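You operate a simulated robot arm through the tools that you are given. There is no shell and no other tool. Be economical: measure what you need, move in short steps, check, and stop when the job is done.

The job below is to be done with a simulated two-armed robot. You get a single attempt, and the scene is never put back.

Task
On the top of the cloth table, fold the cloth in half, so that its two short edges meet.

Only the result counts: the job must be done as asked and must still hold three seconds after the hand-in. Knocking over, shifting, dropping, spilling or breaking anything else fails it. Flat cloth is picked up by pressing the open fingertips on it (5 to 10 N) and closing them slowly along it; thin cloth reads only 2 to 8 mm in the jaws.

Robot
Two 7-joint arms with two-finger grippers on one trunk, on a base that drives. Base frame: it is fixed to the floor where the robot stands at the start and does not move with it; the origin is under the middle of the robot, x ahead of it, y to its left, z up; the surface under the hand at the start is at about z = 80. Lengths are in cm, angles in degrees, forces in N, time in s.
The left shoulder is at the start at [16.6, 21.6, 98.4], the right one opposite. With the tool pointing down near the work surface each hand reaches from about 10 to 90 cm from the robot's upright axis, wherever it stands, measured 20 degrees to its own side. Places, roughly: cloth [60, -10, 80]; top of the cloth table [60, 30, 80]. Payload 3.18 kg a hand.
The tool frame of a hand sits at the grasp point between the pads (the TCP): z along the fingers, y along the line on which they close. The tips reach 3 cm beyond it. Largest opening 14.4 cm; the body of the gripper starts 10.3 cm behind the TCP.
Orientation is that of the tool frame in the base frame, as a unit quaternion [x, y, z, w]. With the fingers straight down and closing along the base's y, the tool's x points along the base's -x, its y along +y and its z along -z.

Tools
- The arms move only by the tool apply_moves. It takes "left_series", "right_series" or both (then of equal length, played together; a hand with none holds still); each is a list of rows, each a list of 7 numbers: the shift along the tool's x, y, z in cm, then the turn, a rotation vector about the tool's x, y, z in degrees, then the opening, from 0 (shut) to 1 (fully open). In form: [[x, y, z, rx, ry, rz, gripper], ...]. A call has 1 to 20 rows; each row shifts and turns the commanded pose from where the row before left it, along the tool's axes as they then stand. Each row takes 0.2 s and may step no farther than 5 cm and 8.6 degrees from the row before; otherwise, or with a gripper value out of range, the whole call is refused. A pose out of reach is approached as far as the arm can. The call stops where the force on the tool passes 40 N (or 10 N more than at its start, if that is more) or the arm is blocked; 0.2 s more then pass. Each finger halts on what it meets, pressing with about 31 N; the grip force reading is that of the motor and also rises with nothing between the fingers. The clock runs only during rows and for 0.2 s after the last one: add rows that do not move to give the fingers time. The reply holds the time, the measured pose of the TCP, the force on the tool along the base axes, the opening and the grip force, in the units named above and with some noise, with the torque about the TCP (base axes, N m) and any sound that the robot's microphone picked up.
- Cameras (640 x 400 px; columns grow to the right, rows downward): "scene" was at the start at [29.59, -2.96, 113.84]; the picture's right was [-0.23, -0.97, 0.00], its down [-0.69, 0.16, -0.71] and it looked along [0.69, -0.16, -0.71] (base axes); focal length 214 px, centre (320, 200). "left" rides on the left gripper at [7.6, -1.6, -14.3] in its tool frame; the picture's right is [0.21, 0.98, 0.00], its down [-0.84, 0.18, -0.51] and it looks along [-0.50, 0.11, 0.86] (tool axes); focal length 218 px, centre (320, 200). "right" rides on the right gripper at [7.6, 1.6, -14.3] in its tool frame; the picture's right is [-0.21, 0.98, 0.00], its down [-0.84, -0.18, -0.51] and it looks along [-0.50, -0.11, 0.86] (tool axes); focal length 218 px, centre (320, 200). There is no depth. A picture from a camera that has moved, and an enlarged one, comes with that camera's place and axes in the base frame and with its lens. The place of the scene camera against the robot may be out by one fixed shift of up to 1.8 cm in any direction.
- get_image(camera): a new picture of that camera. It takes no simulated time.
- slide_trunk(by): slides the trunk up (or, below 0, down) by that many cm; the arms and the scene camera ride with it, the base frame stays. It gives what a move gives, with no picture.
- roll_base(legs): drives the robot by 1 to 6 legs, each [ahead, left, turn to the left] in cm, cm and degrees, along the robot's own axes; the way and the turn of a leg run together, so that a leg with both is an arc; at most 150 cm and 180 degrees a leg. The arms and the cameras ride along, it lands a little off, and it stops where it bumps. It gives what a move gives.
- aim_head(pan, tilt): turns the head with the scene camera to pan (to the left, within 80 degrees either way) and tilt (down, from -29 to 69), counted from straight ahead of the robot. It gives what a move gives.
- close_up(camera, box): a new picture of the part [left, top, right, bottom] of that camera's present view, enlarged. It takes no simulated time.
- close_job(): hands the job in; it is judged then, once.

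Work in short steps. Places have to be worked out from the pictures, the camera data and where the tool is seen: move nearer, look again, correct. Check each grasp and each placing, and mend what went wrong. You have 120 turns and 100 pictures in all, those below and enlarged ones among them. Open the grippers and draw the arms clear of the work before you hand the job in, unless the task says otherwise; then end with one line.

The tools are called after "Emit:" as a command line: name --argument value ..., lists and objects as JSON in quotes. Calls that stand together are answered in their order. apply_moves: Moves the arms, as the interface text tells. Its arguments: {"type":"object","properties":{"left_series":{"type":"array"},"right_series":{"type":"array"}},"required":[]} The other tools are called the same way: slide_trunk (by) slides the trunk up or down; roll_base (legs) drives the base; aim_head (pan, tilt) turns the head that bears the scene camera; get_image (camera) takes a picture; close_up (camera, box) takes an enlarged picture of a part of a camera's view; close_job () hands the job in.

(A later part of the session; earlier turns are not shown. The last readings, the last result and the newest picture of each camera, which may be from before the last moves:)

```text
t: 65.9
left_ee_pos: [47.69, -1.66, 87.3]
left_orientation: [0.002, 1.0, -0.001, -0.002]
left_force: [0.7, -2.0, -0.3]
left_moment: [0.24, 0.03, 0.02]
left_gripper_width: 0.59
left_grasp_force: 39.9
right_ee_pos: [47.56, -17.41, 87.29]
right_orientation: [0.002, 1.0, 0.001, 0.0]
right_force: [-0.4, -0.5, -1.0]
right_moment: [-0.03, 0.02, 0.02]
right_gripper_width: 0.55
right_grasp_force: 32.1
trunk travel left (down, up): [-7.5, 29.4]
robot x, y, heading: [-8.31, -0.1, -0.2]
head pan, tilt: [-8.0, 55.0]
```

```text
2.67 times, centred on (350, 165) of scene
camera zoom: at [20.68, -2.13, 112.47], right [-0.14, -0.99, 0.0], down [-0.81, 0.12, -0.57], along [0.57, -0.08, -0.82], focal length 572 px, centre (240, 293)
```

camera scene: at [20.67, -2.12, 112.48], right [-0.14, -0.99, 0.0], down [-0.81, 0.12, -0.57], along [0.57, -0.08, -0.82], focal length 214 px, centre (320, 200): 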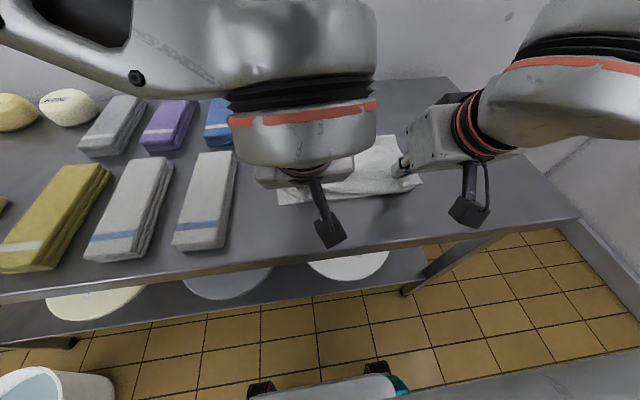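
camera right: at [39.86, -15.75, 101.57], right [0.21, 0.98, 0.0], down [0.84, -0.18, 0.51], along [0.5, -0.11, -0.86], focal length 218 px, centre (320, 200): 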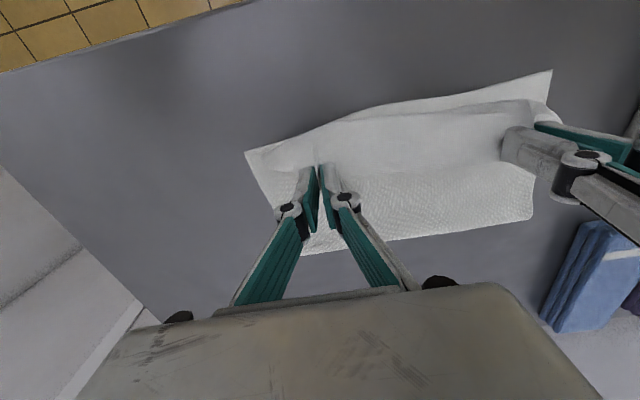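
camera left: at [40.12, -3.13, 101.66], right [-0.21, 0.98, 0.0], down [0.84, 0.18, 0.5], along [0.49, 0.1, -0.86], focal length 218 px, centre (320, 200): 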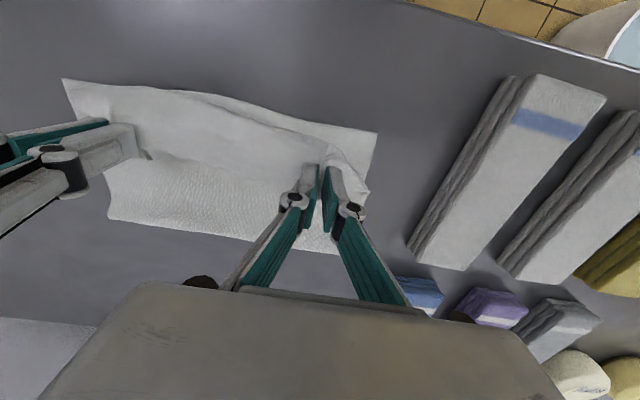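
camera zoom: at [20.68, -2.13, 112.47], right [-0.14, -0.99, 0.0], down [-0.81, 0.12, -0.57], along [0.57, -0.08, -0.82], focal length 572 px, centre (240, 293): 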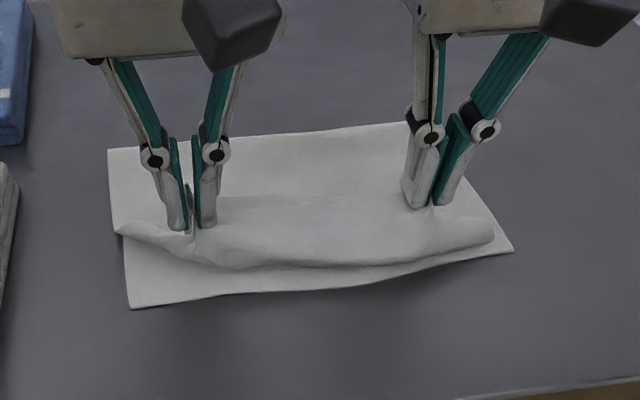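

Only the upper lip is lifted; the lower layer stays flat with its edge at x≈44. Last time I carried the edge too high, so the crease rolled toward the robot. I'll lift to hang above x≈63 while spreading the hands, then lay it down along a straight 45° diagonal.

Emit:
apply_moves --left_series '[[-0.5, 0.1, -1.5, 0, 0, 0, 0], [-0.8, 0.15, -1.5, 0, 0, 0, 0], [-1.2, 0.2, -1.5, 0, 0, 0, 0], [-1.5, 0.2, -1.5, 0, 0, 0, 0], [-1.8, 0.2, -1.5, 0, 0, 0, 0], [-2, 0.2, -1.5, 0, 0, 0, 0], [0, 0, 0, 0, 0, 0, 0]]' --right_series '[[-0.5, -0.4, -1.5, 0, 0, 0, 0], [-0.8, -0.4, -1.5, 0, 0, 0, 0], [-1.2, -0.4, -1.5, 0, 0, 0, 0], [-1.5, -0.4, -1.5, 0, 0, 0, 0], [-1.8, -0.4, -1.5, 0, 0, 0, 0], [-2, -0.4, -1.5, 0, 0, 0, 0], [0, 0, 0, 0, 0, 0, 0]]'

Emit:
roll_base --legs '[[7, 0, 0]]'

Emit:
get_image --camera "scene"

```text
t: 67.5
left_ee_pos: [55.59, -0.2, 96.15]
left_orientation: [0.001, 1.0, -0.001, -0.003]
left_force: [-0.3, -0.9, -0.8]
left_moment: [0.04, 0.0, 0.0]
left_gripper_width: 0.26
left_grasp_force: 28.6
right_ee_pos: [55.45, -19.92, 96.45]
right_orientation: [0.003, 1.0, 0.002, 0.0]
right_force: [-0.4, -0.5, -0.1]
right_moment: [0.03, 0.01, -0.02]
right_gripper_width: 0.0
right_grasp_force: 30.8
trunk travel left (down, up): [-7.5, 29.4]
robot x, y, heading: [-8.75, 0.19, -0.1]
head pan, tilt: [-8.0, 55.0]
```

```text
t: 68.5
left_ee_pos: [62.55, -0.21, 96.3]
left_orientation: [0.0, 1.0, -0.001, -0.003]
left_force: [-0.7, -1.1, 1.1]
left_moment: [-0.04, 0.0, 0.01]
left_gripper_width: 0.33
left_grasp_force: 26.0
right_ee_pos: [62.21, -20.02, 96.42]
right_orientation: [0.001, 1.0, 0.001, 0.0]
right_force: [0.0, -0.2, -0.2]
right_moment: [0.01, 0.01, 0.0]
right_gripper_width: 0.01
right_grasp_force: 30.6
trunk travel left (down, up): [-7.5, 29.4]
robot x, y, heading: [-1.14, -0.05, -0.2]
head pan, tilt: [-8.0, 55.0]
```

```text
40 pictures are left
camera scene: at [27.64, -2.12, 112.5], right [-0.14, -0.99, 0.0], down [-0.81, 0.11, -0.57], along [0.57, -0.08, -0.82], focal length 214 px, centre (320, 200)
```

scene: 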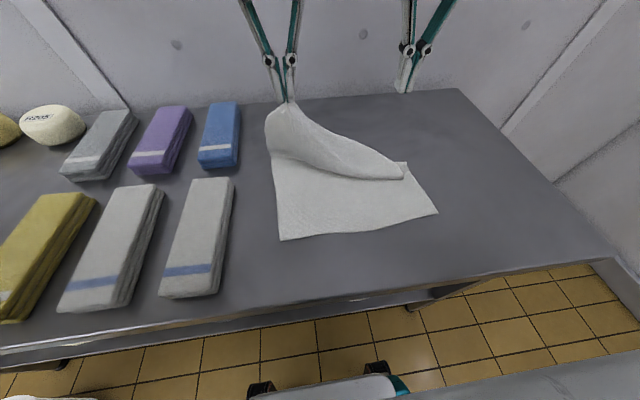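

The right corner slipped out. I'll close in with the right camera to find B.

Emit:
apply_moves --right_series '[[2, 0, 0, 0, 0, 0, 0.3], [2, 0, 0, 0, 0, 0, 0.3], [2, 0, 0, 0, 0, 0, 0.3], [2, 0, 0, 0, 0, 0, 0.3], [0, 0, 0, 0, 0, 0, 0.3]]'

Emit:
close_up --camera "right" --box '[160, 0, 560, 250]'

Emit:
close_up --camera "scene" --box '[240, 80, 460, 250]'

```text
t: 69.7
left_ee_pos: [62.57, -0.16, 96.22]
left_orientation: [0.001, 1.0, -0.001, -0.001]
left_force: [0.2, 2.2, -1.2]
left_moment: [0.1, 0.01, 0.0]
left_gripper_width: 0.14
left_grasp_force: 25.3
right_ee_pos: [54.23, -19.83, 96.34]
right_orientation: [0.002, 1.0, 0.002, 0.0]
right_force: [-0.2, -0.6, 0.1]
right_moment: [0.06, 0.0, -0.02]
right_gripper_width: 4.31
right_grasp_force: 0.0
trunk travel left (down, up): [-7.5, 29.4]
robot x, y, heading: [-0.87, -0.3, 0.2]
head pan, tilt: [-8.0, 55.0]
```

```text
1.60 times, centred on (360, 125) of right
camera zoom: at [46.54, -18.06, 110.63], right [0.21, 0.98, 0.0], down [0.84, -0.18, 0.51], along [0.5, -0.1, -0.86], focal length 349 px, centre (256, 320)
```

zoom: 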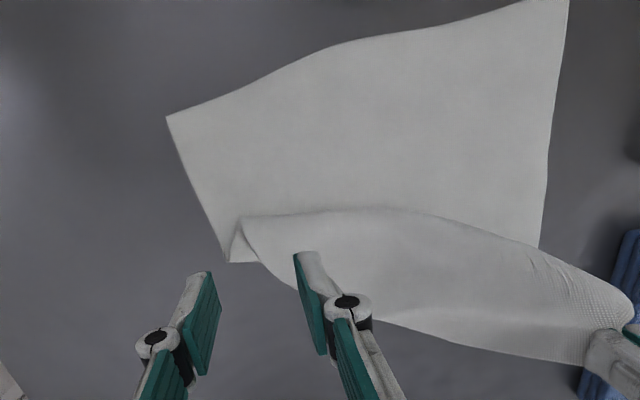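

```text
2.35 times, centred on (350, 165) of scene
camera zoom: at [27.63, -2.11, 112.48], right [-0.14, -0.99, 0.0], down [-0.81, 0.11, -0.57], along [0.57, -0.08, -0.82], focal length 505 px, centre (249, 282)
```

zoom: 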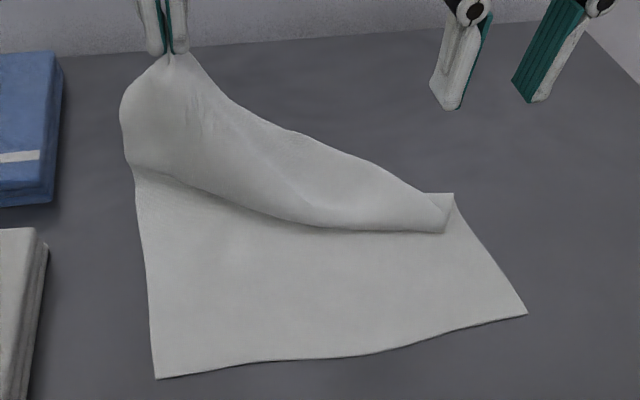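

B flopped back past the crease, as A did before. I'll repeat the same remedy: move the left hand far back and low to draw B out over bare table.

Emit:
roll_base --legs '[[6, 0, 0]]'

Emit:
apply_moves --left_series '[[-1.2, 0, 1.3, 0, 0, 0, 0], [-1.2, 0, 1.3, 0, 0, 0, 0], [-1.2, 0, 1.3, 0, 0, 0, 0], [-1.2, 0, 1.3, 0, 0, 0, 0], [-1.2, 0, 1.3, 0, 0, 0, 0], [-1.2, 0, 1.3, 0, 0, 0, 0], [-1.2, 0, 1.3, 0, 0, 0, 0], [0, 0, 0, 0, 0, 0, 0]]'

Emit:
get_image --camera "right"

Emit:
get_image --camera "scene"

```text
t: 70.7
left_ee_pos: [68.58, -0.18, 96.16]
left_orientation: [0.001, 1.0, 0.0, -0.002]
left_force: [-0.2, 0.0, 1.6]
left_moment: [-0.04, 0.07, -0.02]
left_gripper_width: 0.42
left_grasp_force: 26.3
right_ee_pos: [60.27, -19.78, 96.27]
right_orientation: [0.003, 1.0, 0.001, 0.0]
right_force: [-0.3, 0.4, -0.1]
right_moment: [-0.01, 0.02, -0.01]
right_gripper_width: 4.34
right_grasp_force: 0.0
trunk travel left (down, up): [-7.5, 29.4]
robot x, y, heading: [4.59, 0.2, -0.2]
head pan, tilt: [-8.0, 55.0]
```

```text
t: 72.5
left_ee_pos: [76.95, -0.36, 87.04]
left_orientation: [0.0, 1.0, 0.001, -0.002]
left_force: [-0.3, 0.4, -1.6]
left_moment: [-0.01, 0.01, 0.02]
left_gripper_width: 0.49
left_grasp_force: 34.1
right_ee_pos: [60.19, -19.78, 96.44]
right_orientation: [0.002, 1.0, 0.002, 0.0]
right_force: [-0.2, -0.6, -0.1]
right_moment: [0.01, 0.04, 0.01]
right_gripper_width: 4.33
right_grasp_force: 0.1
trunk travel left (down, up): [-7.5, 29.4]
robot x, y, heading: [4.82, -0.1, 0.2]
head pan, tilt: [-8.0, 55.0]
```

```text
37 pictures are left
camera right: at [52.53, -18.1, 110.68], right [0.21, 0.98, 0.0], down [0.84, -0.19, 0.51], along [0.5, -0.11, -0.86], focal length 218 px, centre (320, 200)
```

right: 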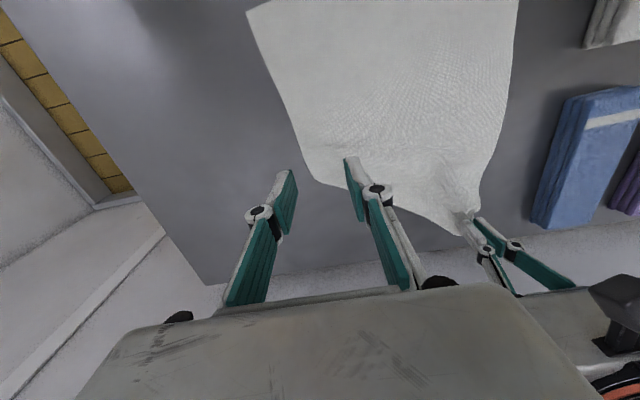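

```text
36 pictures are left
camera scene: at [33.61, -2.14, 112.51], right [-0.14, -0.99, 0.0], down [-0.81, 0.12, -0.57], along [0.57, -0.08, -0.82], focal length 214 px, centre (320, 200)
```

scene: 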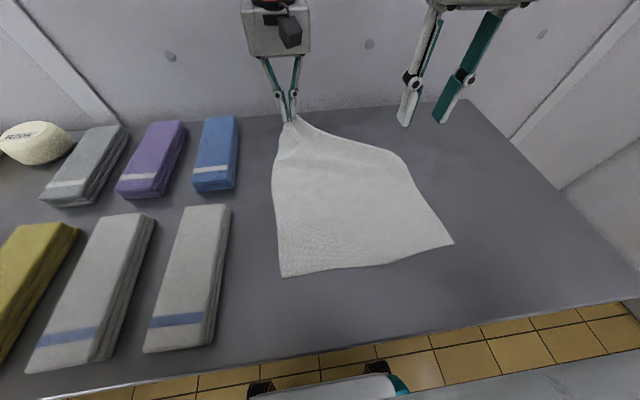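

Emit:
close_up --camera "right" --box '[230, 60, 530, 250]'

Emit:
close_up --camera "scene" --box '[260, 90, 460, 290]'

```text
2.11 times, centred on (380, 155) of right
camera zoom: at [52.53, -18.1, 110.68], right [0.21, 0.98, 0.0], down [0.84, -0.19, 0.51], along [0.5, -0.11, -0.86], focal length 460 px, centre (194, 295)
```

zoom: 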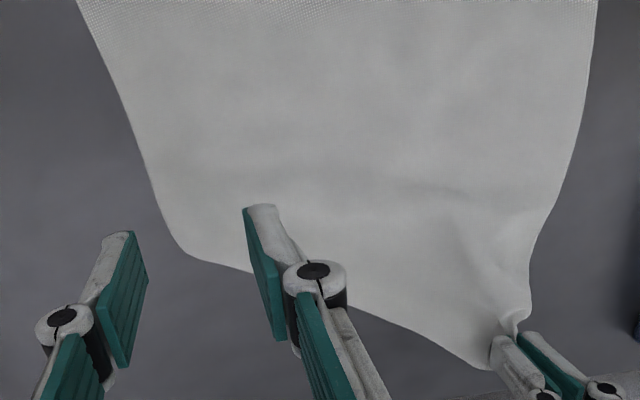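

```text
2.00 times, centred on (360, 190) of scene
camera zoom: at [33.61, -2.14, 112.51], right [-0.14, -0.99, 0.0], down [-0.81, 0.12, -0.57], along [0.57, -0.08, -0.82], focal length 429 px, centre (240, 220)
```

zoom: 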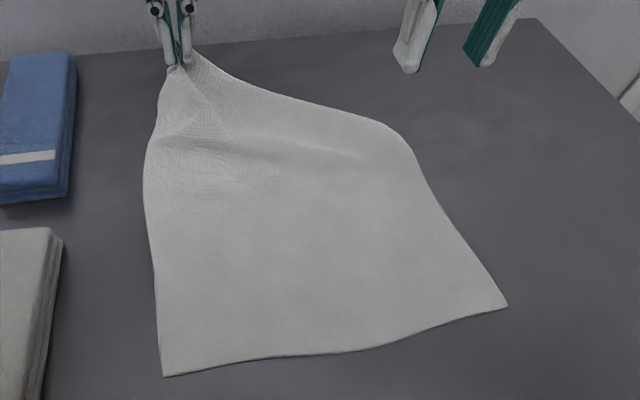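

B is now folded under. I'll lift the left corner high so B hangs free; then lowering while moving toward the robot should lay B out away from the robot.

Emit:
apply_moves --left_series '[[0.8, -0.3, -2.5, 0, 0, 0, 0], [1.2, -0.3, -2.5, 0, 0, 0, 0], [1.4, -0.3, -2.5, 0, 0, 0, 0], [1.6, -0.3, -2.5, 0, 0, 0, 0], [1.6, -0.3, -2.5, 0, 0, 0, 0], [1.6, -0.3, -2.5, 0, 0, 0, 0], [1.6, -0.3, -2.5, 0, 0, 0, 0], [0, 0, -2.5, 0, 0, 0, 0], [0, 0, 0, 0, 0, 0, 0]]' --right_series '[[0, -2, -1, 0, 0, 0, 0.3], [0, -2, -1, 0, 0, 0, 0.3], [0, -2, 0, 0, 0, 0, 0.3], [0, -2, 0, 0, 0, 0, 0.3], [0, -2, 0, 0, 0, 0, 0.3], [0, 0, 0, 0, 0, 0, 0.3], [0, 0, 0, 0, 0, 0, 0.3], [0, 0, 0, 0, 0, 0, 0.3], [0, 0, 0, 0, 0, 0, 0.3]]'

Emit:
get_image --camera "scene"

Emit:
get_image --camera "right"

```text
t: 74.5
left_ee_pos: [67.36, -2.38, 107.11]
left_orientation: [0.001, 1.0, -0.001, -0.002]
left_force: [-0.8, 0.0, -1.3]
left_moment: [0.05, 0.0, 0.02]
left_gripper_width: 0.51
left_grasp_force: 38.3
right_ee_pos: [60.05, -29.61, 98.26]
right_orientation: [0.003, 1.0, 0.002, 0.0]
right_force: [0.6, 0.3, 0.1]
right_moment: [-0.01, 0.04, -0.03]
right_gripper_width: 4.32
right_grasp_force: 0.1
trunk travel left (down, up): [-7.5, 29.4]
robot x, y, heading: [4.86, -0.01, 0.3]
head pan, tilt: [-8.0, 55.0]
```

```text
33 pictures are left
camera scene: at [33.69, -2.15, 112.47], right [-0.14, -0.99, 0.0], down [-0.81, 0.12, -0.57], along [0.57, -0.08, -0.82], focal length 214 px, centre (320, 200)
```

scene: 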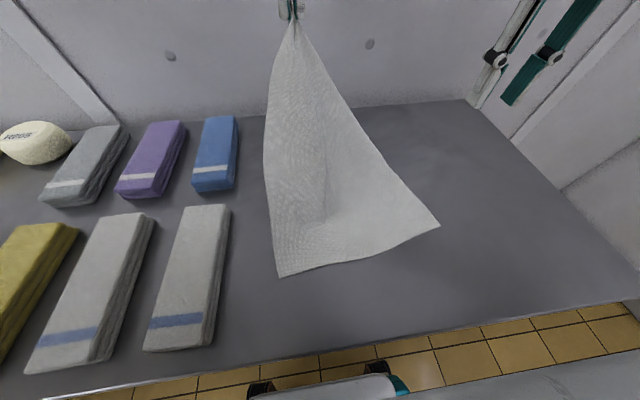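

```text
32 pictures are left
camera right: at [52.48, -27.93, 112.6], right [0.21, 0.98, 0.0], down [0.84, -0.19, 0.51], along [0.5, -0.11, -0.86], focal length 218 px, centre (320, 200)
```

right: 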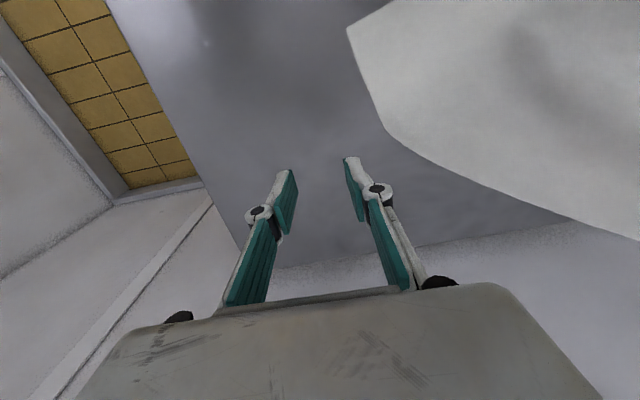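

The cloth hangs with B behind it. I'll lower the left hand while moving toward the robot, so B is laid out on the far side.

Emit:
apply_moves --left_series '[[2.5, 0, 0, 0, 0, 0, 0], [2.5, 0, 0.5, 0, 0, 0, 0], [2, 0.2, 1.5, 0, 0, 0, 0], [1.5, 0.2, 2, 0, 0, 0, 0], [1.3, 0.2, 2.2, 0, 0, 0, 0], [1.3, 0.2, 2.5, 0, 0, 0, 0], [1.2, 0.2, 2.5, 0, 0, 0, 0], [1, 0.2, 2.5, 0, 0, 0, 0], [0.8, 0.2, 2.5, 0, 0, 0, 0], [0, 0, 0, 0, 0, 0, 0]]'

Emit:
get_image --camera "scene"

Emit:
get_image --camera "right"

```text
t: 76.7
left_ee_pos: [53.22, -0.7, 90.97]
left_orientation: [0.001, 1.0, -0.001, -0.001]
left_force: [-0.7, 0.6, -1.0]
left_moment: [-0.02, -0.03, 0.02]
left_gripper_width: 0.37
left_grasp_force: 37.4
right_ee_pos: [60.18, -29.65, 98.52]
right_orientation: [0.003, 1.0, 0.002, 0.001]
right_force: [0.6, -0.6, 0.2]
right_moment: [0.0, -0.02, -0.03]
right_gripper_width: 4.34
right_grasp_force: 0.1
trunk travel left (down, up): [-7.5, 29.4]
robot x, y, heading: [4.8, -0.49, -0.0]
head pan, tilt: [-8.0, 55.0]
```

```text
31 pictures are left
camera scene: at [33.62, -2.14, 112.51], right [-0.14, -0.99, 0.0], down [-0.81, 0.12, -0.57], along [0.57, -0.08, -0.82], focal length 214 px, centre (320, 200)
```

scene: 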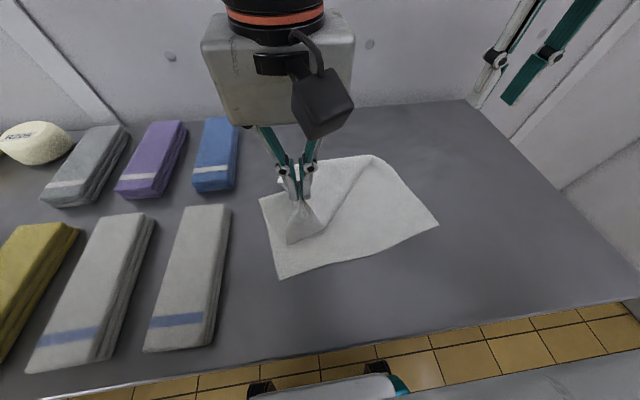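

```text
30 pictures are left
camera right: at [52.41, -27.92, 112.69], right [0.21, 0.98, 0.0], down [0.84, -0.19, 0.51], along [0.5, -0.11, -0.86], focal length 218 px, centre (320, 200)
```

right: 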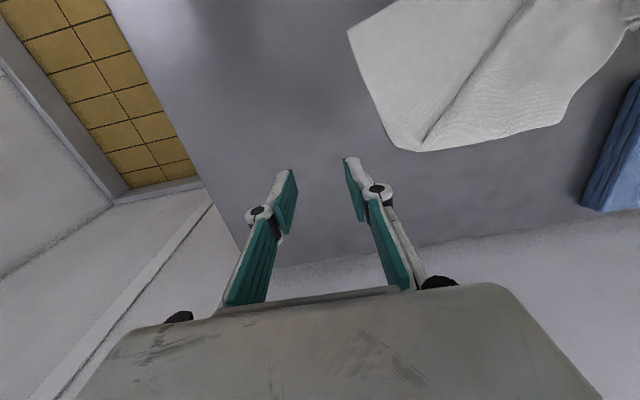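

Emit:
close_up --camera "scene" --box '[240, 130, 450, 290]'

Emit:
close_up --camera "right" --box '[330, 0, 640, 190]'

```text
2.50 times, centred on (345, 210) of scene
camera zoom: at [33.62, -2.14, 112.51], right [-0.14, -0.99, 0.0], down [-0.81, 0.12, -0.57], along [0.57, -0.08, -0.82], focal length 536 px, centre (258, 175)
```

zoom: 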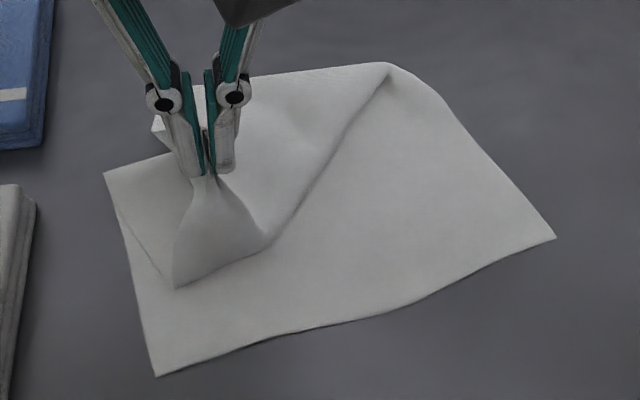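

```text
2.06 times, centred on (485, 95) of right
camera zoom: at [52.41, -27.92, 112.69], right [0.21, 0.98, 0.0], down [0.84, -0.19, 0.51], along [0.5, -0.11, -0.86], focal length 451 px, centre (-21, 417)
```

zoom: 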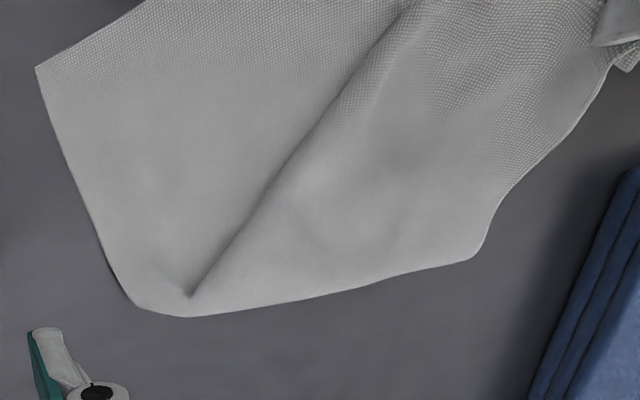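

The side edge runs C→[65, -17]→[66, 4.8], so corner B is at about [66, 5] over on the left side. I'll back the left hand (holding A) away and bring the right hand above B.

Emit:
apply_moves --left_series '[[2, 0.6, 0, 0, 0, 0, 0], [2, 0.6, 0, 0, 0, 0, 0], [2, 0.6, 0, 0, 0, 0, 0], [0, 0, 0, 0, 0, 0, 0], [0, 0, 0, 0, 0, 0, 0], [0, 0, 0, 0, 0, 0, 0], [0, 0, 0, 0, 0, 0, 0], [0, 0, 0, 0, 0, 0, 0], [0, 0, 0, 0, 0, 0, 0]]' --right_series '[[-0.6, 3.9, 0.5, 0, 0, 0, 0.3], [-0.6, 3.9, 0.5, 0, 0, 0, 0.3], [-0.6, 3.9, 0.5, 0, 0, 0, 0.3], [-0.6, 3.9, 0.5, 0, 0, 0, 0.3], [-0.6, 3.9, 0.5, 0, 0, 0, 0.3], [-0.6, 3.9, 0.5, 0, 0, 0, 0.3], [-0.6, 3.9, 0.5, 0, 0, 0, 0.3], [-0.6, 3.9, 0.5, 0, 0, 0, 0.3], [0, 0, 0, 0, 0, 0, 0.3]]'

Emit:
get_image --camera "right"

```text
t: 78.7
left_ee_pos: [47.13, 0.86, 91.03]
left_orientation: [0.001, 1.0, 0.0, -0.002]
left_force: [-0.5, 0.3, -0.9]
left_moment: [0.03, -0.02, -0.01]
left_gripper_width: 0.51
left_grasp_force: 40.6
right_ee_pos: [65.27, 1.38, 94.37]
right_orientation: [0.002, 1.0, 0.002, 0.001]
right_force: [-0.9, 0.0, -0.1]
right_moment: [-0.03, 0.0, 0.0]
right_gripper_width: 4.31
right_grasp_force: 0.1
trunk travel left (down, up): [-7.5, 29.4]
robot x, y, heading: [4.8, -0.17, -0.2]
head pan, tilt: [-8.0, 55.0]
```

```text
27 pictures are left
camera right: at [57.5, 3.06, 108.68], right [0.21, 0.98, 0.0], down [0.84, -0.19, 0.51], along [0.5, -0.11, -0.86], focal length 218 px, centre (320, 200)
```

right: 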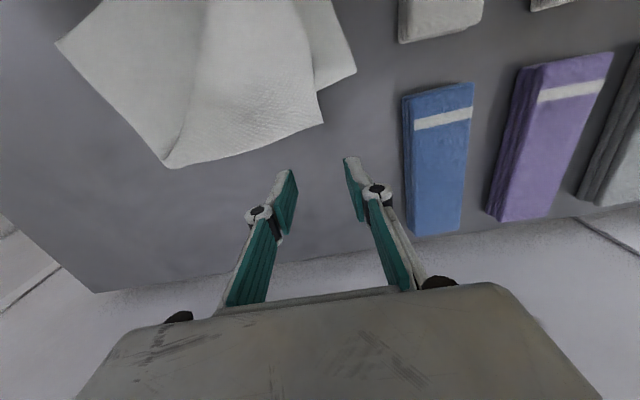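

B is at about [63.1, 2.2]. I'll back the left off a bit more and lower the right hand to pinch near B at [62.3, -0.8].

Emit:
apply_moves --left_series '[[1.5, 0, 0, 0, 0, 0, 0], [1.5, 0, 0, 0, 0, 0, 0], [0, 0, 0, 0, 0, 0, 0], [0, 0, 0, 0, 0, 0, 0], [0, 0, 0, 0, 0, 0, 0]]' --right_series '[[0.75, -0.55, 2.7, 0, 0, 0, 0.3], [0.75, -0.55, 2.7, 0, 0, 0, 0.3], [0.75, -0.55, 2.7, 0, 0, 0, 0.3], [0.75, -0.55, 2.7, 0, 0, 0, 0.3], [0, 0, 0.3, 0, 0, 0, 0.3]]'

```text
t: 79.9
left_ee_pos: [44.29, 1.0, 90.64]
left_orientation: [-0.006, 1.0, 0.003, -0.006]
left_force: [1.1, 1.8, 2.5]
left_moment: [-0.01, -0.06, 0.07]
left_gripper_width: 0.12
left_grasp_force: 27.8
right_ee_pos: [62.07, -0.88, 83.23]
right_orientation: [0.002, 1.0, 0.002, 0.001]
right_force: [-0.1, -0.4, -0.3]
right_moment: [-0.02, 0.0, -0.03]
right_gripper_width: 4.31
right_grasp_force: 0.1
trunk travel left (down, up): [-7.5, 29.4]
robot x, y, heading: [4.85, 0.05, -0.2]
head pan, tilt: [-8.0, 55.0]
```

Emit:
apply_moves --right_series '[[0, 0, 0.2, 0, 0, 0, 0.3], [0, 0, 0.1, 0, 0, 0, 0.3], [0, 0, 0, 0, 0, 0, 0.3]]'

```text
t: 80.7
left_ee_pos: [44.3, 1.02, 90.81]
left_orientation: [-0.005, 1.0, 0.003, -0.005]
left_force: [-0.6, 0.1, 1.5]
left_moment: [-0.01, -0.02, 0.01]
left_gripper_width: 0.3
left_grasp_force: 35.9
right_ee_pos: [62.15, -0.72, 83.18]
right_orientation: [0.003, 1.0, 0.001, 0.001]
right_force: [-2.4, -1.1, 15.1]
right_moment: [-0.3, 0.11, -0.03]
right_gripper_width: 4.35
right_grasp_force: 0.0
trunk travel left (down, up): [-7.5, 29.4]
robot x, y, heading: [4.85, 0.04, -0.0]
head pan, tilt: [-8.0, 55.0]
```

Right reads 15 N. I'll ease off slightly and close slowly, then lift 3 cm.

Emit:
apply_moves --right_series '[[0, 0, -0.08, 0, 0, 0, 0.28], [0, 0, 0, 0, 0, 0, 0.26], [0, 0, 0, 0, 0, 0, 0.24], [0, 0, 0, 0, 0, 0, 0.22], [0, 0, 0, 0, 0, 0, 0.2], [0, 0, 0, 0, 0, 0, 0.18], [0, 0, 0, 0, 0, 0, 0.16], [0, 0, 0, 0, 0, 0, 0.14], [0, 0, 0, 0, 0, 0, 0.12], [0, 0, 0, 0, 0, 0, 0.1], [0, 0, 0, 0, 0, 0, 0.08], [0, 0, 0, 0, 0, 0, 0.06], [0, 0, 0, 0, 0, 0, 0.04], [0, 0, 0, 0, 0, 0, 0.02], [0, 0, 0, 0, 0, 0, 0], [0, 0, 0, 0, 0, 0, 0], [0, 0, -1, 0, 0, 0, 0], [0, 0, -1, 0, 0, 0, 0], [0, 0, -1, 0, 0, 0, 0], [0, 0, 0, 0, 0, 0, 0]]'

Emit:
get_image --camera "right"

```text
t: 84.9
left_ee_pos: [44.07, 1.01, 90.68]
left_orientation: [-0.002, 1.0, 0.004, -0.005]
left_force: [1.2, 0.9, 1.3]
left_moment: [0.23, 0.05, 0.02]
left_gripper_width: 0.04
left_grasp_force: 27.2
right_ee_pos: [62.08, -0.68, 86.15]
right_orientation: [0.002, 1.0, 0.002, 0.0]
right_force: [0.3, 0.5, -0.9]
right_moment: [0.01, 0.01, -0.05]
right_gripper_width: 0.44
right_grasp_force: 32.5
trunk travel left (down, up): [-7.5, 29.4]
robot x, y, heading: [4.79, 0.06, -0.1]
head pan, tilt: [-8.0, 55.0]
```

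```text
26 pictures are left
camera right: at [54.39, 0.91, 100.44], right [0.21, 0.98, 0.0], down [0.84, -0.19, 0.51], along [0.5, -0.11, -0.86], focal length 218 px, centre (320, 200)
```

right: 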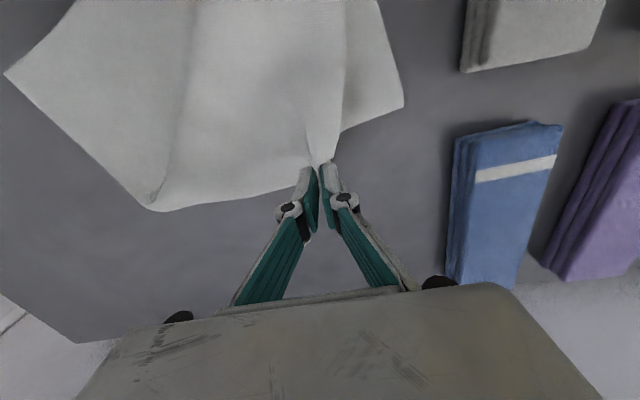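

B is held. I'll carry B back to the far right and bring A forward at the same time.

Emit:
apply_moves --left_series '[[0, 0, -0.7, 0, 0, 0, 0], [-1.5, 0, -0.7, 0, 0, 0, 0], [-2, 0, -0.7, 0, 0, 0, 0], [-2.4, 0, -0.7, 0, 0, 0, 0], [-2.8, 0, -0.7, 0, 0, 0, 0], [-2.8, 0, -0.7, 0, 0, 0, 0], [-2.8, 0, -0.7, 0, 0, 0, 0], [-2.8, 0, 0, 0, 0, 0, 0], [0, 0, 0, 0, 0, 0, 0]]' --right_series '[[-1, -2, -1.5, 0, 0, 0, 0], [-1.5, -2.6, -1.5, 0, 0, 0, 0], [-1.6, -2.8, -1.5, 0, 0, 0, 0], [-1.6, -2.8, -1.5, 0, 0, 0, 0], [-1.6, -2.8, -1, 0, 0, 0, 0], [-1.6, -2.8, 0, 0, 0, 0, 0], [-1.6, -2.8, 0, 0, 0, 0, 0], [-1.5, -2, 0, 0, 0, 0, 0], [0, 0, 0, 0, 0, 0, 0]]'

Emit:
get_image --camera "scene"

```text
t: 86.9
left_ee_pos: [61.1, 0.64, 96.01]
left_orientation: [0.001, 1.0, 0.0, -0.002]
left_force: [-0.2, 0.1, 0.3]
left_moment: [-0.01, 0.0, -0.01]
left_gripper_width: 0.0
left_grasp_force: 31.0
right_ee_pos: [74.13, -21.58, 92.98]
right_orientation: [0.003, 1.0, 0.002, 0.0]
right_force: [-0.6, -1.8, 1.0]
right_moment: [-0.12, -0.08, 0.01]
right_gripper_width: 0.29
right_grasp_force: 25.3
trunk travel left (down, up): [-7.5, 29.4]
robot x, y, heading: [5.09, 0.01, -0.2]
head pan, tilt: [-8.0, 55.0]
```

```text
25 pictures are left
camera scene: at [33.61, -2.14, 112.52], right [-0.14, -0.99, 0.0], down [-0.81, 0.12, -0.57], along [0.57, -0.08, -0.82], focal length 214 px, centre (320, 200)
```

scene: 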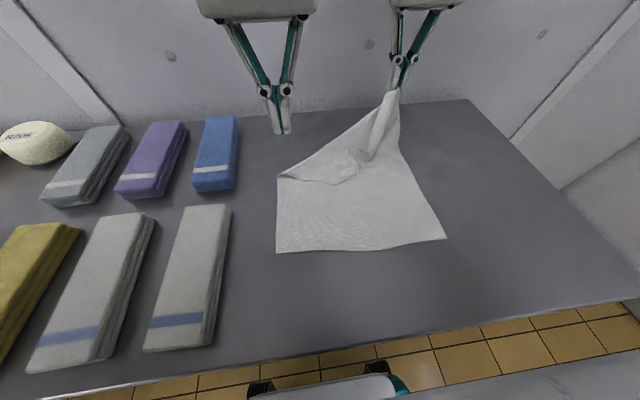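

A fell out, but B is held and the cloth is untwisted. I'll take B further back and low, as before, then look for A with the left camera.

Emit:
apply_moves --right_series '[[-0.7, -0.3, 0.6, 0, 0, 0, 0], [-0.7, -0.3, 0.8, 0, 0, 0, 0], [-0.7, -0.3, 1, 0, 0, 0, 0], [-0.7, -0.3, 1.2, 0, 0, 0, 0], [-0.7, -0.3, 1.4, 0, 0, 0, 0], [-0.5, 0, 1.4, 0, 0, 0, 0], [0, 0, 0, 0, 0, 0, 0]]' --left_series '[[-0.5, 0, 0, 0, 0, 0, 0.35], [-0.5, 0, 0, 0, 0, 0, 0.35], [-0.5, -0.5, 0, 0, 0, 0, 0.35], [-0.5, -0.5, 0, 0, 0, 0, 0.35], [-0.5, -0.5, 0, 0, 0, 0, 0.35], [-0.5, -0.5, 0, 0, 0, 0, 0.35], [0, 0, 0, 0, 0, 0, 0.35]]'

Emit:
get_image --camera "left"

```text
t: 88.5
left_ee_pos: [64.12, -1.18, 95.82]
left_orientation: [0.002, 1.0, 0.0, -0.001]
left_force: [-0.3, 0.4, 1.1]
left_moment: [0.0, 0.02, 0.01]
left_gripper_width: 5.04
left_grasp_force: 0.1
right_ee_pos: [78.15, -22.94, 86.73]
right_orientation: [0.002, 1.0, 0.002, 0.001]
right_force: [-0.4, -1.1, 1.1]
right_moment: [-0.04, 0.03, -0.01]
right_gripper_width: 0.27
right_grasp_force: 26.2
trunk travel left (down, up): [-7.5, 29.4]
robot x, y, heading: [4.83, -0.28, -0.1]
head pan, tilt: [-8.0, 55.0]
```

```text
24 pictures are left
camera left: at [56.46, -2.78, 110.22], right [-0.21, 0.98, 0.0], down [0.84, 0.18, 0.5], along [0.49, 0.1, -0.86], focal length 218 px, centre (320, 200)
```

left: 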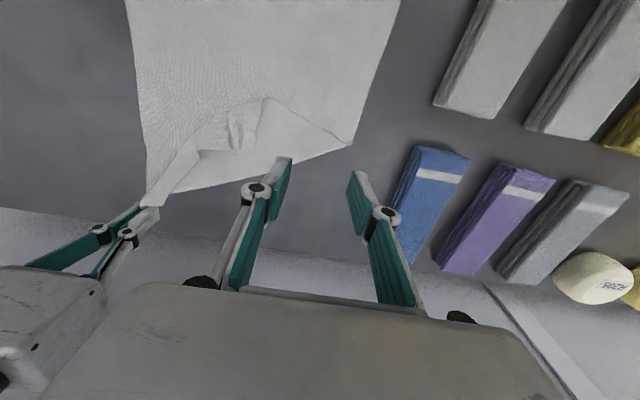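

Emit:
close_up --camera "left" --box '[140, 70, 380, 220]'

```text
2.67 times, centred on (260, 145) of left
camera zoom: at [56.46, -2.78, 110.22], right [-0.21, 0.98, 0.0], down [0.84, 0.18, 0.5], along [0.49, 0.1, -0.86], focal length 582 px, centre (480, 347)
```

zoom: 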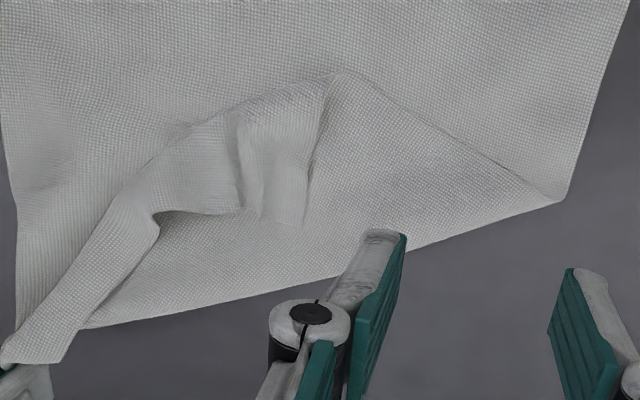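

A's tip is at about [68, -10.3], with standing ridges running along x. I'll move the right hand aside slightly and bring the left down around that ridge at [66.5, -11.5].

Emit:
apply_moves --left_series '[[-0.6, -2.6, 1.5, 0, 0, 0, 0.3], [-0.6, -2.6, 1.5, 0, 0, 0, 0.3], [-0.6, -2.6, 2, 0, 0, 0, 0.3], [-0.6, -2.5, 2, 0, 0, 0, 0.3], [0, 0, 2.5, 0, 0, 0, 0.3], [0, 0, 2.4, 0, 0, 0, 0.3], [0, 0, 0, 0, 0, 0, 0.3]]' --right_series '[[0, -0.8, 0, 0, 0, 0, 0], [0, -0.8, 0, 0, 0, 0, 0], [0, -0.8, 0, 0, 0, 0, 0], [0, 0, 0, 0, 0, 0, 0], [0, 0, 0, 0, 0, 0, 0], [0, 0, 0, 0, 0, 0, 0], [0, 0, 0, 0, 0, 0, 0]]'

Emit:
close_up --camera "left" --box '[200, 80, 440, 230]'

```text
t: 90.1
left_ee_pos: [66.46, -11.46, 83.98]
left_orientation: [0.001, 1.0, 0.0, -0.001]
left_force: [0.4, -1.0, 0.4]
left_moment: [0.02, 0.02, 0.0]
left_gripper_width: 4.31
left_grasp_force: 0.0
right_ee_pos: [78.13, -25.28, 86.76]
right_orientation: [0.003, 1.0, 0.001, 0.001]
right_force: [-0.6, 0.4, 1.8]
right_moment: [-0.04, -0.01, -0.04]
right_gripper_width: 0.31
right_grasp_force: 32.7
trunk travel left (down, up): [-7.5, 29.4]
robot x, y, heading: [4.74, 0.38, -0.2]
head pan, tilt: [-8.0, 55.0]
```

```text
2.67 times, centred on (320, 155) of left
camera zoom: at [58.82, -13.03, 98.39], right [-0.21, 0.98, 0.0], down [0.84, 0.18, 0.5], along [0.49, 0.1, -0.86], focal length 582 px, centre (320, 320)
```

zoom: 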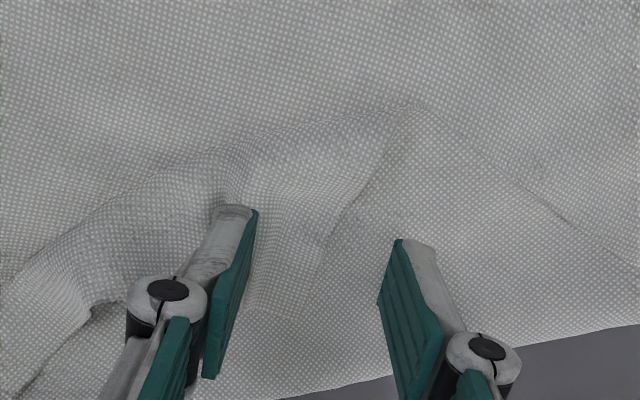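

The ridge lies toward the inner finger. I'll shift -0.9 in y, lower to light contact, close slowly and lift.

Emit:
apply_moves --left_series '[[-0.3, -0.9, 0, 0, 0, 0, 0.3], [0, 0, 0.3, 0, 0, 0, 0.3], [0, 0, 0.3, 0, 0, 0, 0.3], [0, 0, 0.1, 0, 0, 0, 0.28], [0, 0, 0, 0, 0, 0, 0.26], [0, 0, 0, 0, 0, 0, 0.24], [0, 0, 0, 0, 0, 0, 0.22], [0, 0, 0, 0, 0, 0, 0.2], [0, 0, 0, 0, 0, 0, 0.18], [0, 0, 0, 0, 0, 0, 0.16], [0, 0, 0, 0, 0, 0, 0.14], [0, 0, 0, 0, 0, 0, 0.12], [0, 0, 0, 0, 0, 0, 0.1], [0, 0, 0, 0, 0, 0, 0.08], [0, 0, 0, 0, 0, 0, 0.06], [0, 0, 0, 0, 0, 0, 0.03], [0, 0, 0, 0, 0, 0, 0], [0, 0, 0, 0, 0, 0, 0]]'

Emit:
apply_moves --left_series '[[0, 0, -1, 0, 0, 0, 0], [0, 0, -1.2, 0, 0, 0, 0], [0, 0, -1.2, 0, 0, 0, 0], [0, 0.5, -1.2, 0, 0, 0, 0], [0, 0, 0, 0, 0, 0, 0]]'

Emit:
get_image --camera "left"

```text
t: 93.9
left_ee_pos: [67.09, -12.01, 83.58]
left_orientation: [-0.003, 1.0, -0.003, -0.002]
left_force: [0.0, -0.1, -0.2]
left_moment: [0.01, 0.01, -0.01]
left_gripper_width: 0.04
left_grasp_force: 31.3
right_ee_pos: [78.18, -25.32, 86.62]
right_orientation: [0.003, 1.0, 0.002, 0.0]
right_force: [0.3, -0.1, -0.8]
right_moment: [0.03, -0.02, 0.01]
right_gripper_width: 0.38
right_grasp_force: 26.6
trunk travel left (down, up): [-7.5, 29.4]
robot x, y, heading: [4.64, -0.44, 0.0]
head pan, tilt: [-8.0, 55.0]
```

```text
t: 95.1
left_ee_pos: [66.79, -11.82, 87.98]
left_orientation: [0.001, 1.0, -0.001, -0.002]
left_force: [0.4, 0.2, -0.3]
left_moment: [0.01, 0.02, 0.0]
left_gripper_width: 0.05
left_grasp_force: 30.5
right_ee_pos: [78.03, -25.34, 86.64]
right_orientation: [0.003, 1.0, 0.001, 0.0]
right_force: [-0.1, -0.2, -0.3]
right_moment: [-0.07, -0.02, -0.02]
right_gripper_width: 0.52
right_grasp_force: 37.3
trunk travel left (down, up): [-7.5, 29.4]
robot x, y, heading: [4.73, -0.08, 0.0]
head pan, tilt: [-8.0, 55.0]
```

```text
21 pictures are left
camera left: at [59.12, -13.44, 102.35], right [-0.21, 0.98, 0.0], down [0.84, 0.18, 0.5], along [0.49, 0.1, -0.86], focal length 218 px, centre (320, 200)
```

left: 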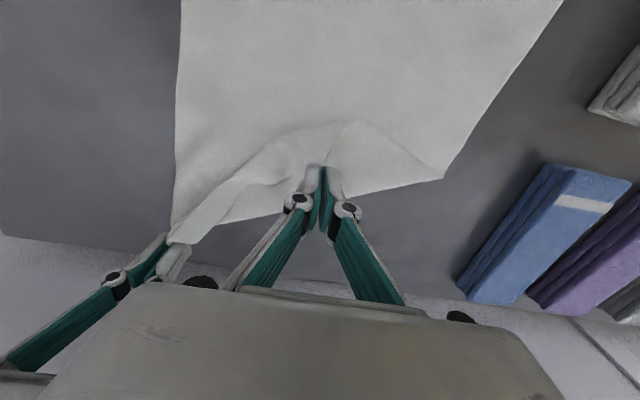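

It missed because there wasn't enough contact. I'll reopen, lower to real contact and try again.

Emit:
apply_moves --left_series '[[0.5, 0, 0, 0, 0, 0, 0.3], [0, 0, 1.5, 0, 0, 0, 0.3], [0, 0, 1.5, 0, 0, 0, 0.3], [0, 0, 1.2, 0, 0, 0, 0.3], [0, 0, 0.3, 0, 0, 0, 0.3], [0, 0, 0.2, 0, 0, 0, 0.3], [0, 0, 0.1, 0, 0, 0, 0.3], [0, 0, 0, 0, 0, 0, 0.3]]'

```text
t: 96.9
left_ee_pos: [66.28, -11.83, 83.11]
left_orientation: [0.001, 1.0, -0.001, -0.002]
left_force: [-0.1, 0.2, 5.1]
left_moment: [-0.12, 0.03, 0.0]
left_gripper_width: 4.31
left_grasp_force: 0.4
right_ee_pos: [77.97, -25.35, 86.71]
right_orientation: [0.003, 1.0, 0.002, 0.001]
right_force: [0.3, 0.4, 1.6]
right_moment: [-0.03, -0.02, -0.02]
right_gripper_width: 0.25
right_grasp_force: 28.4
trunk travel left (down, up): [-7.5, 29.4]
robot x, y, heading: [4.65, 0.16, -0.1]
head pan, tilt: [-8.0, 55.0]
```

Contact is 5 N. I'll close slowly with a slight downward follow, then lift.

Emit:
apply_moves --left_series '[[0, 0, 0.03, 0, 0, 0, 0.28], [0, 0, 0, 0, 0, 0, 0.26], [0, 0, 0, 0, 0, 0, 0.24], [0, 0, 0, 0, 0, 0, 0.22], [0, 0, 0.02, 0, 0, 0, 0.2], [0, 0, 0, 0, 0, 0, 0.18], [0, 0, 0, 0, 0, 0, 0.16], [0, 0, 0, 0, 0, 0, 0.14], [0, 0, 0.02, 0, 0, 0, 0.12], [0, 0, 0, 0, 0, 0, 0.1], [0, 0, 0, 0, 0, 0, 0.08], [0, 0, 0, 0, 0, 0, 0.06], [0, 0, 0, 0, 0, 0, 0.04], [0, 0, 0, 0, 0, 0, 0.02], [0, 0, 0, 0, 0, 0, 0], [0, 0, 0, 0, 0, 0, 0]]'

Emit:
apply_moves --left_series '[[0, 0, -1, 0, 0, 0, 0], [0, 0, -1.2, 0, 0, 0, 0], [0, 0, -1.2, 0, 0, 0, 0], [0, 0, -1.2, 0, 0, 0, 0], [0, 0, 0, 0, 0, 0, 0]]'

Emit:
get_image --camera "left"

```text
t: 100.3
left_ee_pos: [66.34, -11.74, 83.11]
left_orientation: [0.0, 1.0, 0.0, -0.002]
left_force: [2.3, 0.2, 1.2]
left_moment: [-0.2, -0.01, -0.02]
left_gripper_width: 0.61
left_grasp_force: 39.6
right_ee_pos: [78.11, -25.33, 86.82]
right_orientation: [0.002, 1.0, 0.001, 0.001]
right_force: [-0.7, 0.6, 0.7]
right_moment: [0.03, 0.04, 0.01]
right_gripper_width: 0.32
right_grasp_force: 32.0
trunk travel left (down, up): [-7.5, 29.4]
robot x, y, heading: [4.83, 0.26, -0.0]
head pan, tilt: [-8.0, 55.0]
```

```text
t: 101.5
left_ee_pos: [66.25, -11.92, 87.58]
left_orientation: [0.0, 1.0, -0.001, -0.003]
left_force: [0.9, 0.7, -0.9]
left_moment: [0.03, -0.02, 0.0]
left_gripper_width: 0.46
left_grasp_force: 27.1
right_ee_pos: [78.08, -25.34, 86.73]
right_orientation: [0.003, 1.0, 0.002, 0.0]
right_force: [0.3, 0.1, 0.5]
right_moment: [-0.03, 0.04, -0.03]
right_gripper_width: 0.31
right_grasp_force: 30.1
trunk travel left (down, up): [-7.5, 29.4]
robot x, y, heading: [4.87, -0.08, -0.2]
head pan, tilt: [-8.0, 55.0]
```

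```text
20 pictures are left
camera left: at [58.65, -13.5, 101.98], right [-0.21, 0.98, 0.0], down [0.84, 0.18, 0.5], along [0.49, 0.1, -0.86], focal length 218 px, centre (320, 200)
```

left: 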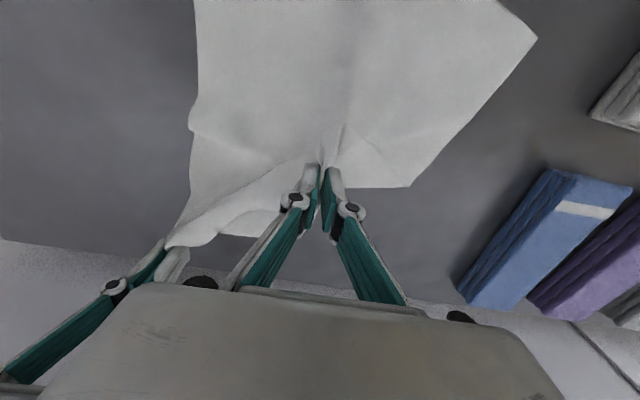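

The pinch seems to have taken a lower layer too, since the near corner moved. I'll lower it, release, lift clear and take a scene view.

Emit:
apply_moves --left_series '[[0, 0, 1.5, 0, 0, 0, 0], [0, 0, 1.5, 0, 0, 0, 0], [0, 0, 1, 0, 0, 0, 0], [0, 0, 0, 0, 0, 0, 0.1], [0, 0, 0, 0, 0, 0, 0.25], [0, 0, -1, 0, 0, 0, 0.25], [0, 0, -3, 0, 0, 0, 0.25], [0, 3, -4, 0, 0, 0, 0.25], [0, 4, -3, 0, 0, 0, 0.25], [0, 5, 0, 0, 0, 0, 0.25], [0, 5, 0, 0, 0, 0, 0.25]]'

Emit:
close_up --camera "scene" --box '[230, 80, 470, 280]'

```text
t: 103.9
left_ee_pos: [66.18, 5.03, 94.59]
left_orientation: [0.001, 1.0, -0.001, -0.001]
left_force: [-0.6, -0.4, 0.1]
left_moment: [-0.04, 0.0, 0.01]
left_gripper_width: 3.62
left_grasp_force: 0.0
right_ee_pos: [78.08, -25.19, 86.77]
right_orientation: [0.001, 1.0, 0.001, 0.001]
right_force: [1.4, 0.4, 0.8]
right_moment: [-0.04, -0.02, 0.0]
right_gripper_width: 0.37
right_grasp_force: 30.6
trunk travel left (down, up): [-7.5, 29.4]
robot x, y, heading: [4.79, 0.07, -0.4]
head pan, tilt: [-8.0, 55.0]
```

```text
2.00 times, centred on (350, 180) of scene
camera zoom: at [33.63, -2.07, 112.5], right [-0.14, -0.99, 0.0], down [-0.81, 0.11, -0.57], along [0.57, -0.08, -0.82], focal length 429 px, centre (260, 240)
```

zoom: 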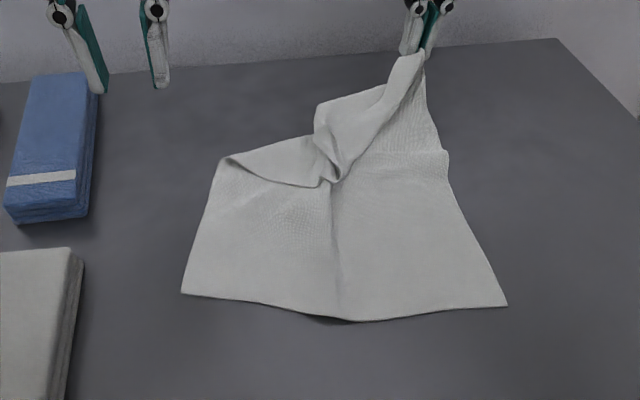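

Corner A now pokes out past the crease near [73, -14]. I'll lay B down and release it so the hands don't crowd, then look at A from above with the left camera.

Emit:
apply_moves --right_series '[[-0.3, 0, 1.2, 0, 0, 0, 0], [-0.3, 0, 1.2, 0, 0, 0, 0], [0, 0, 0.9, 0, 0, 0, 0], [0, 0, 0, 0, 0, 0, 0.08], [0, 0, 0, 0, 0, 0, 0.2], [0, 0, -1, 0, 0, 0, 0.25], [0, 0, -3, 0, 0, 0, 0.25], [0, -3, -4, 0, 0, 0, 0.25], [2, -4, -2, 0, 0, 0, 0.25], [2, -4, 0, 0, 0, 0, 0.25], [2, -4, 0, 0, 0, 0, 0.25]]' --left_series '[[0, 0, 0, 0, 0, 0, 0.25], [0, 0, 0, 0, 0, 0, 0.25], [0, 0, 0, 0, 0, 0, 0.25], [0, 0, 0, 0, 0, 0, 0.25], [0, 0, 0, 0, 0, 0, 0.25], [0, -2, 0, 0, 0, 0, 0.25], [0, -3, 0, 0, 0, 0, 0.25], [0, -3, 0, 0, 0, 0, 0.25], [0, -3, 0, 0, 0, 0, 0.25], [0, -2, 0, 0, 0, 0, 0.25], [0, -2, 0, 0, 0, 0, 0.25]]'

Emit:
get_image --camera "left"

```text
t: 106.3
left_ee_pos: [66.31, -10.0, 94.6]
left_orientation: [0.001, 1.0, 0.0, -0.003]
left_force: [0.4, 0.1, -0.1]
left_moment: [0.02, 0.03, 0.01]
left_gripper_width: 3.57
left_grasp_force: 0.0
right_ee_pos: [77.33, -29.59, 89.56]
right_orientation: [0.009, 1.0, -0.008, 0.027]
right_force: [0.0, -0.1, 0.4]
right_moment: [0.02, -0.01, 0.0]
right_gripper_width: 3.59
right_grasp_force: 0.1
right hand out of reach, approached as far as the arm can: row 7, 8, 9, 10, 11
trunk travel left (down, up): [-7.5, 29.4]
robot x, y, heading: [5.0, -0.24, -0.3]
head pan, tilt: [-8.0, 55.0]
```

```text
18 pictures are left
camera left: at [58.73, -11.65, 108.89], right [-0.21, 0.98, 0.0], down [0.84, 0.18, 0.5], along [0.49, 0.1, -0.86], focal length 218 px, centre (320, 200)
```

left: 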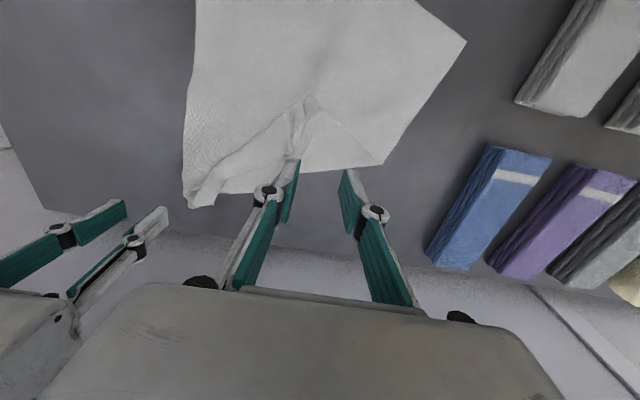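

Emit:
apply_moves --left_series '[[2.5, 0, -0.5, 0, 0, 0, 0.25], [2.5, 0, -0.5, 0, 0, 0, 0.25], [2, 0, 0, 0, 0, 0, 0.25], [0, 0, 0, 0, 0, 0, 0.25]]' --right_series '[[2.5, -2, 0, 0, 0, 0, 0.25], [2.5, -2, 0, 0, 0, 0, 0.25], [2.5, -2, 0, 0, 0, 0, 0.25], [0, 0, 0, 0, 0, 0, 0.25]]'

Emit:
close_up --camera "left" --box '[160, 60, 480, 260]'

```text
t: 107.3
left_ee_pos: [59.51, -9.95, 95.58]
left_orientation: [0.0, 1.0, 0.0, -0.002]
left_force: [0.7, 0.5, -0.3]
left_moment: [0.02, 0.01, -0.02]
left_gripper_width: 3.58
left_grasp_force: 0.2
right_ee_pos: [69.71, -35.18, 89.36]
right_orientation: [0.008, 1.0, -0.008, 0.025]
right_force: [-0.3, -0.1, -0.4]
right_moment: [-0.02, 0.02, 0.02]
right_gripper_width: 3.59
right_grasp_force: 0.2
trunk travel left (down, up): [-7.5, 29.4]
robot x, y, heading: [4.74, 0.33, 0.0]
head pan, tilt: [-8.0, 55.0]
```

```text
2.00 times, centred on (320, 160) of left
camera zoom: at [51.83, -11.51, 109.96], right [-0.21, 0.98, 0.0], down [0.85, 0.18, 0.5], along [0.49, 0.1, -0.86], focal length 436 px, centre (320, 280)
```

zoom: 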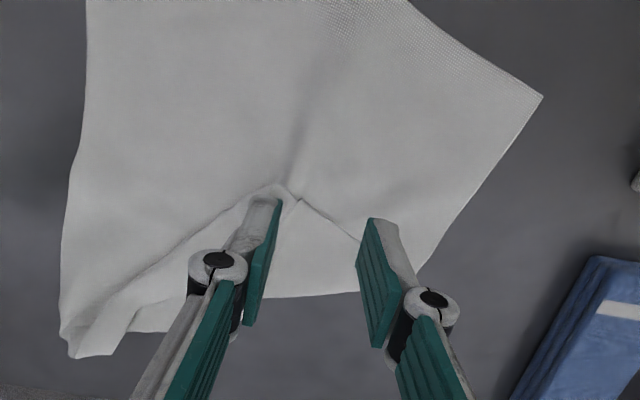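

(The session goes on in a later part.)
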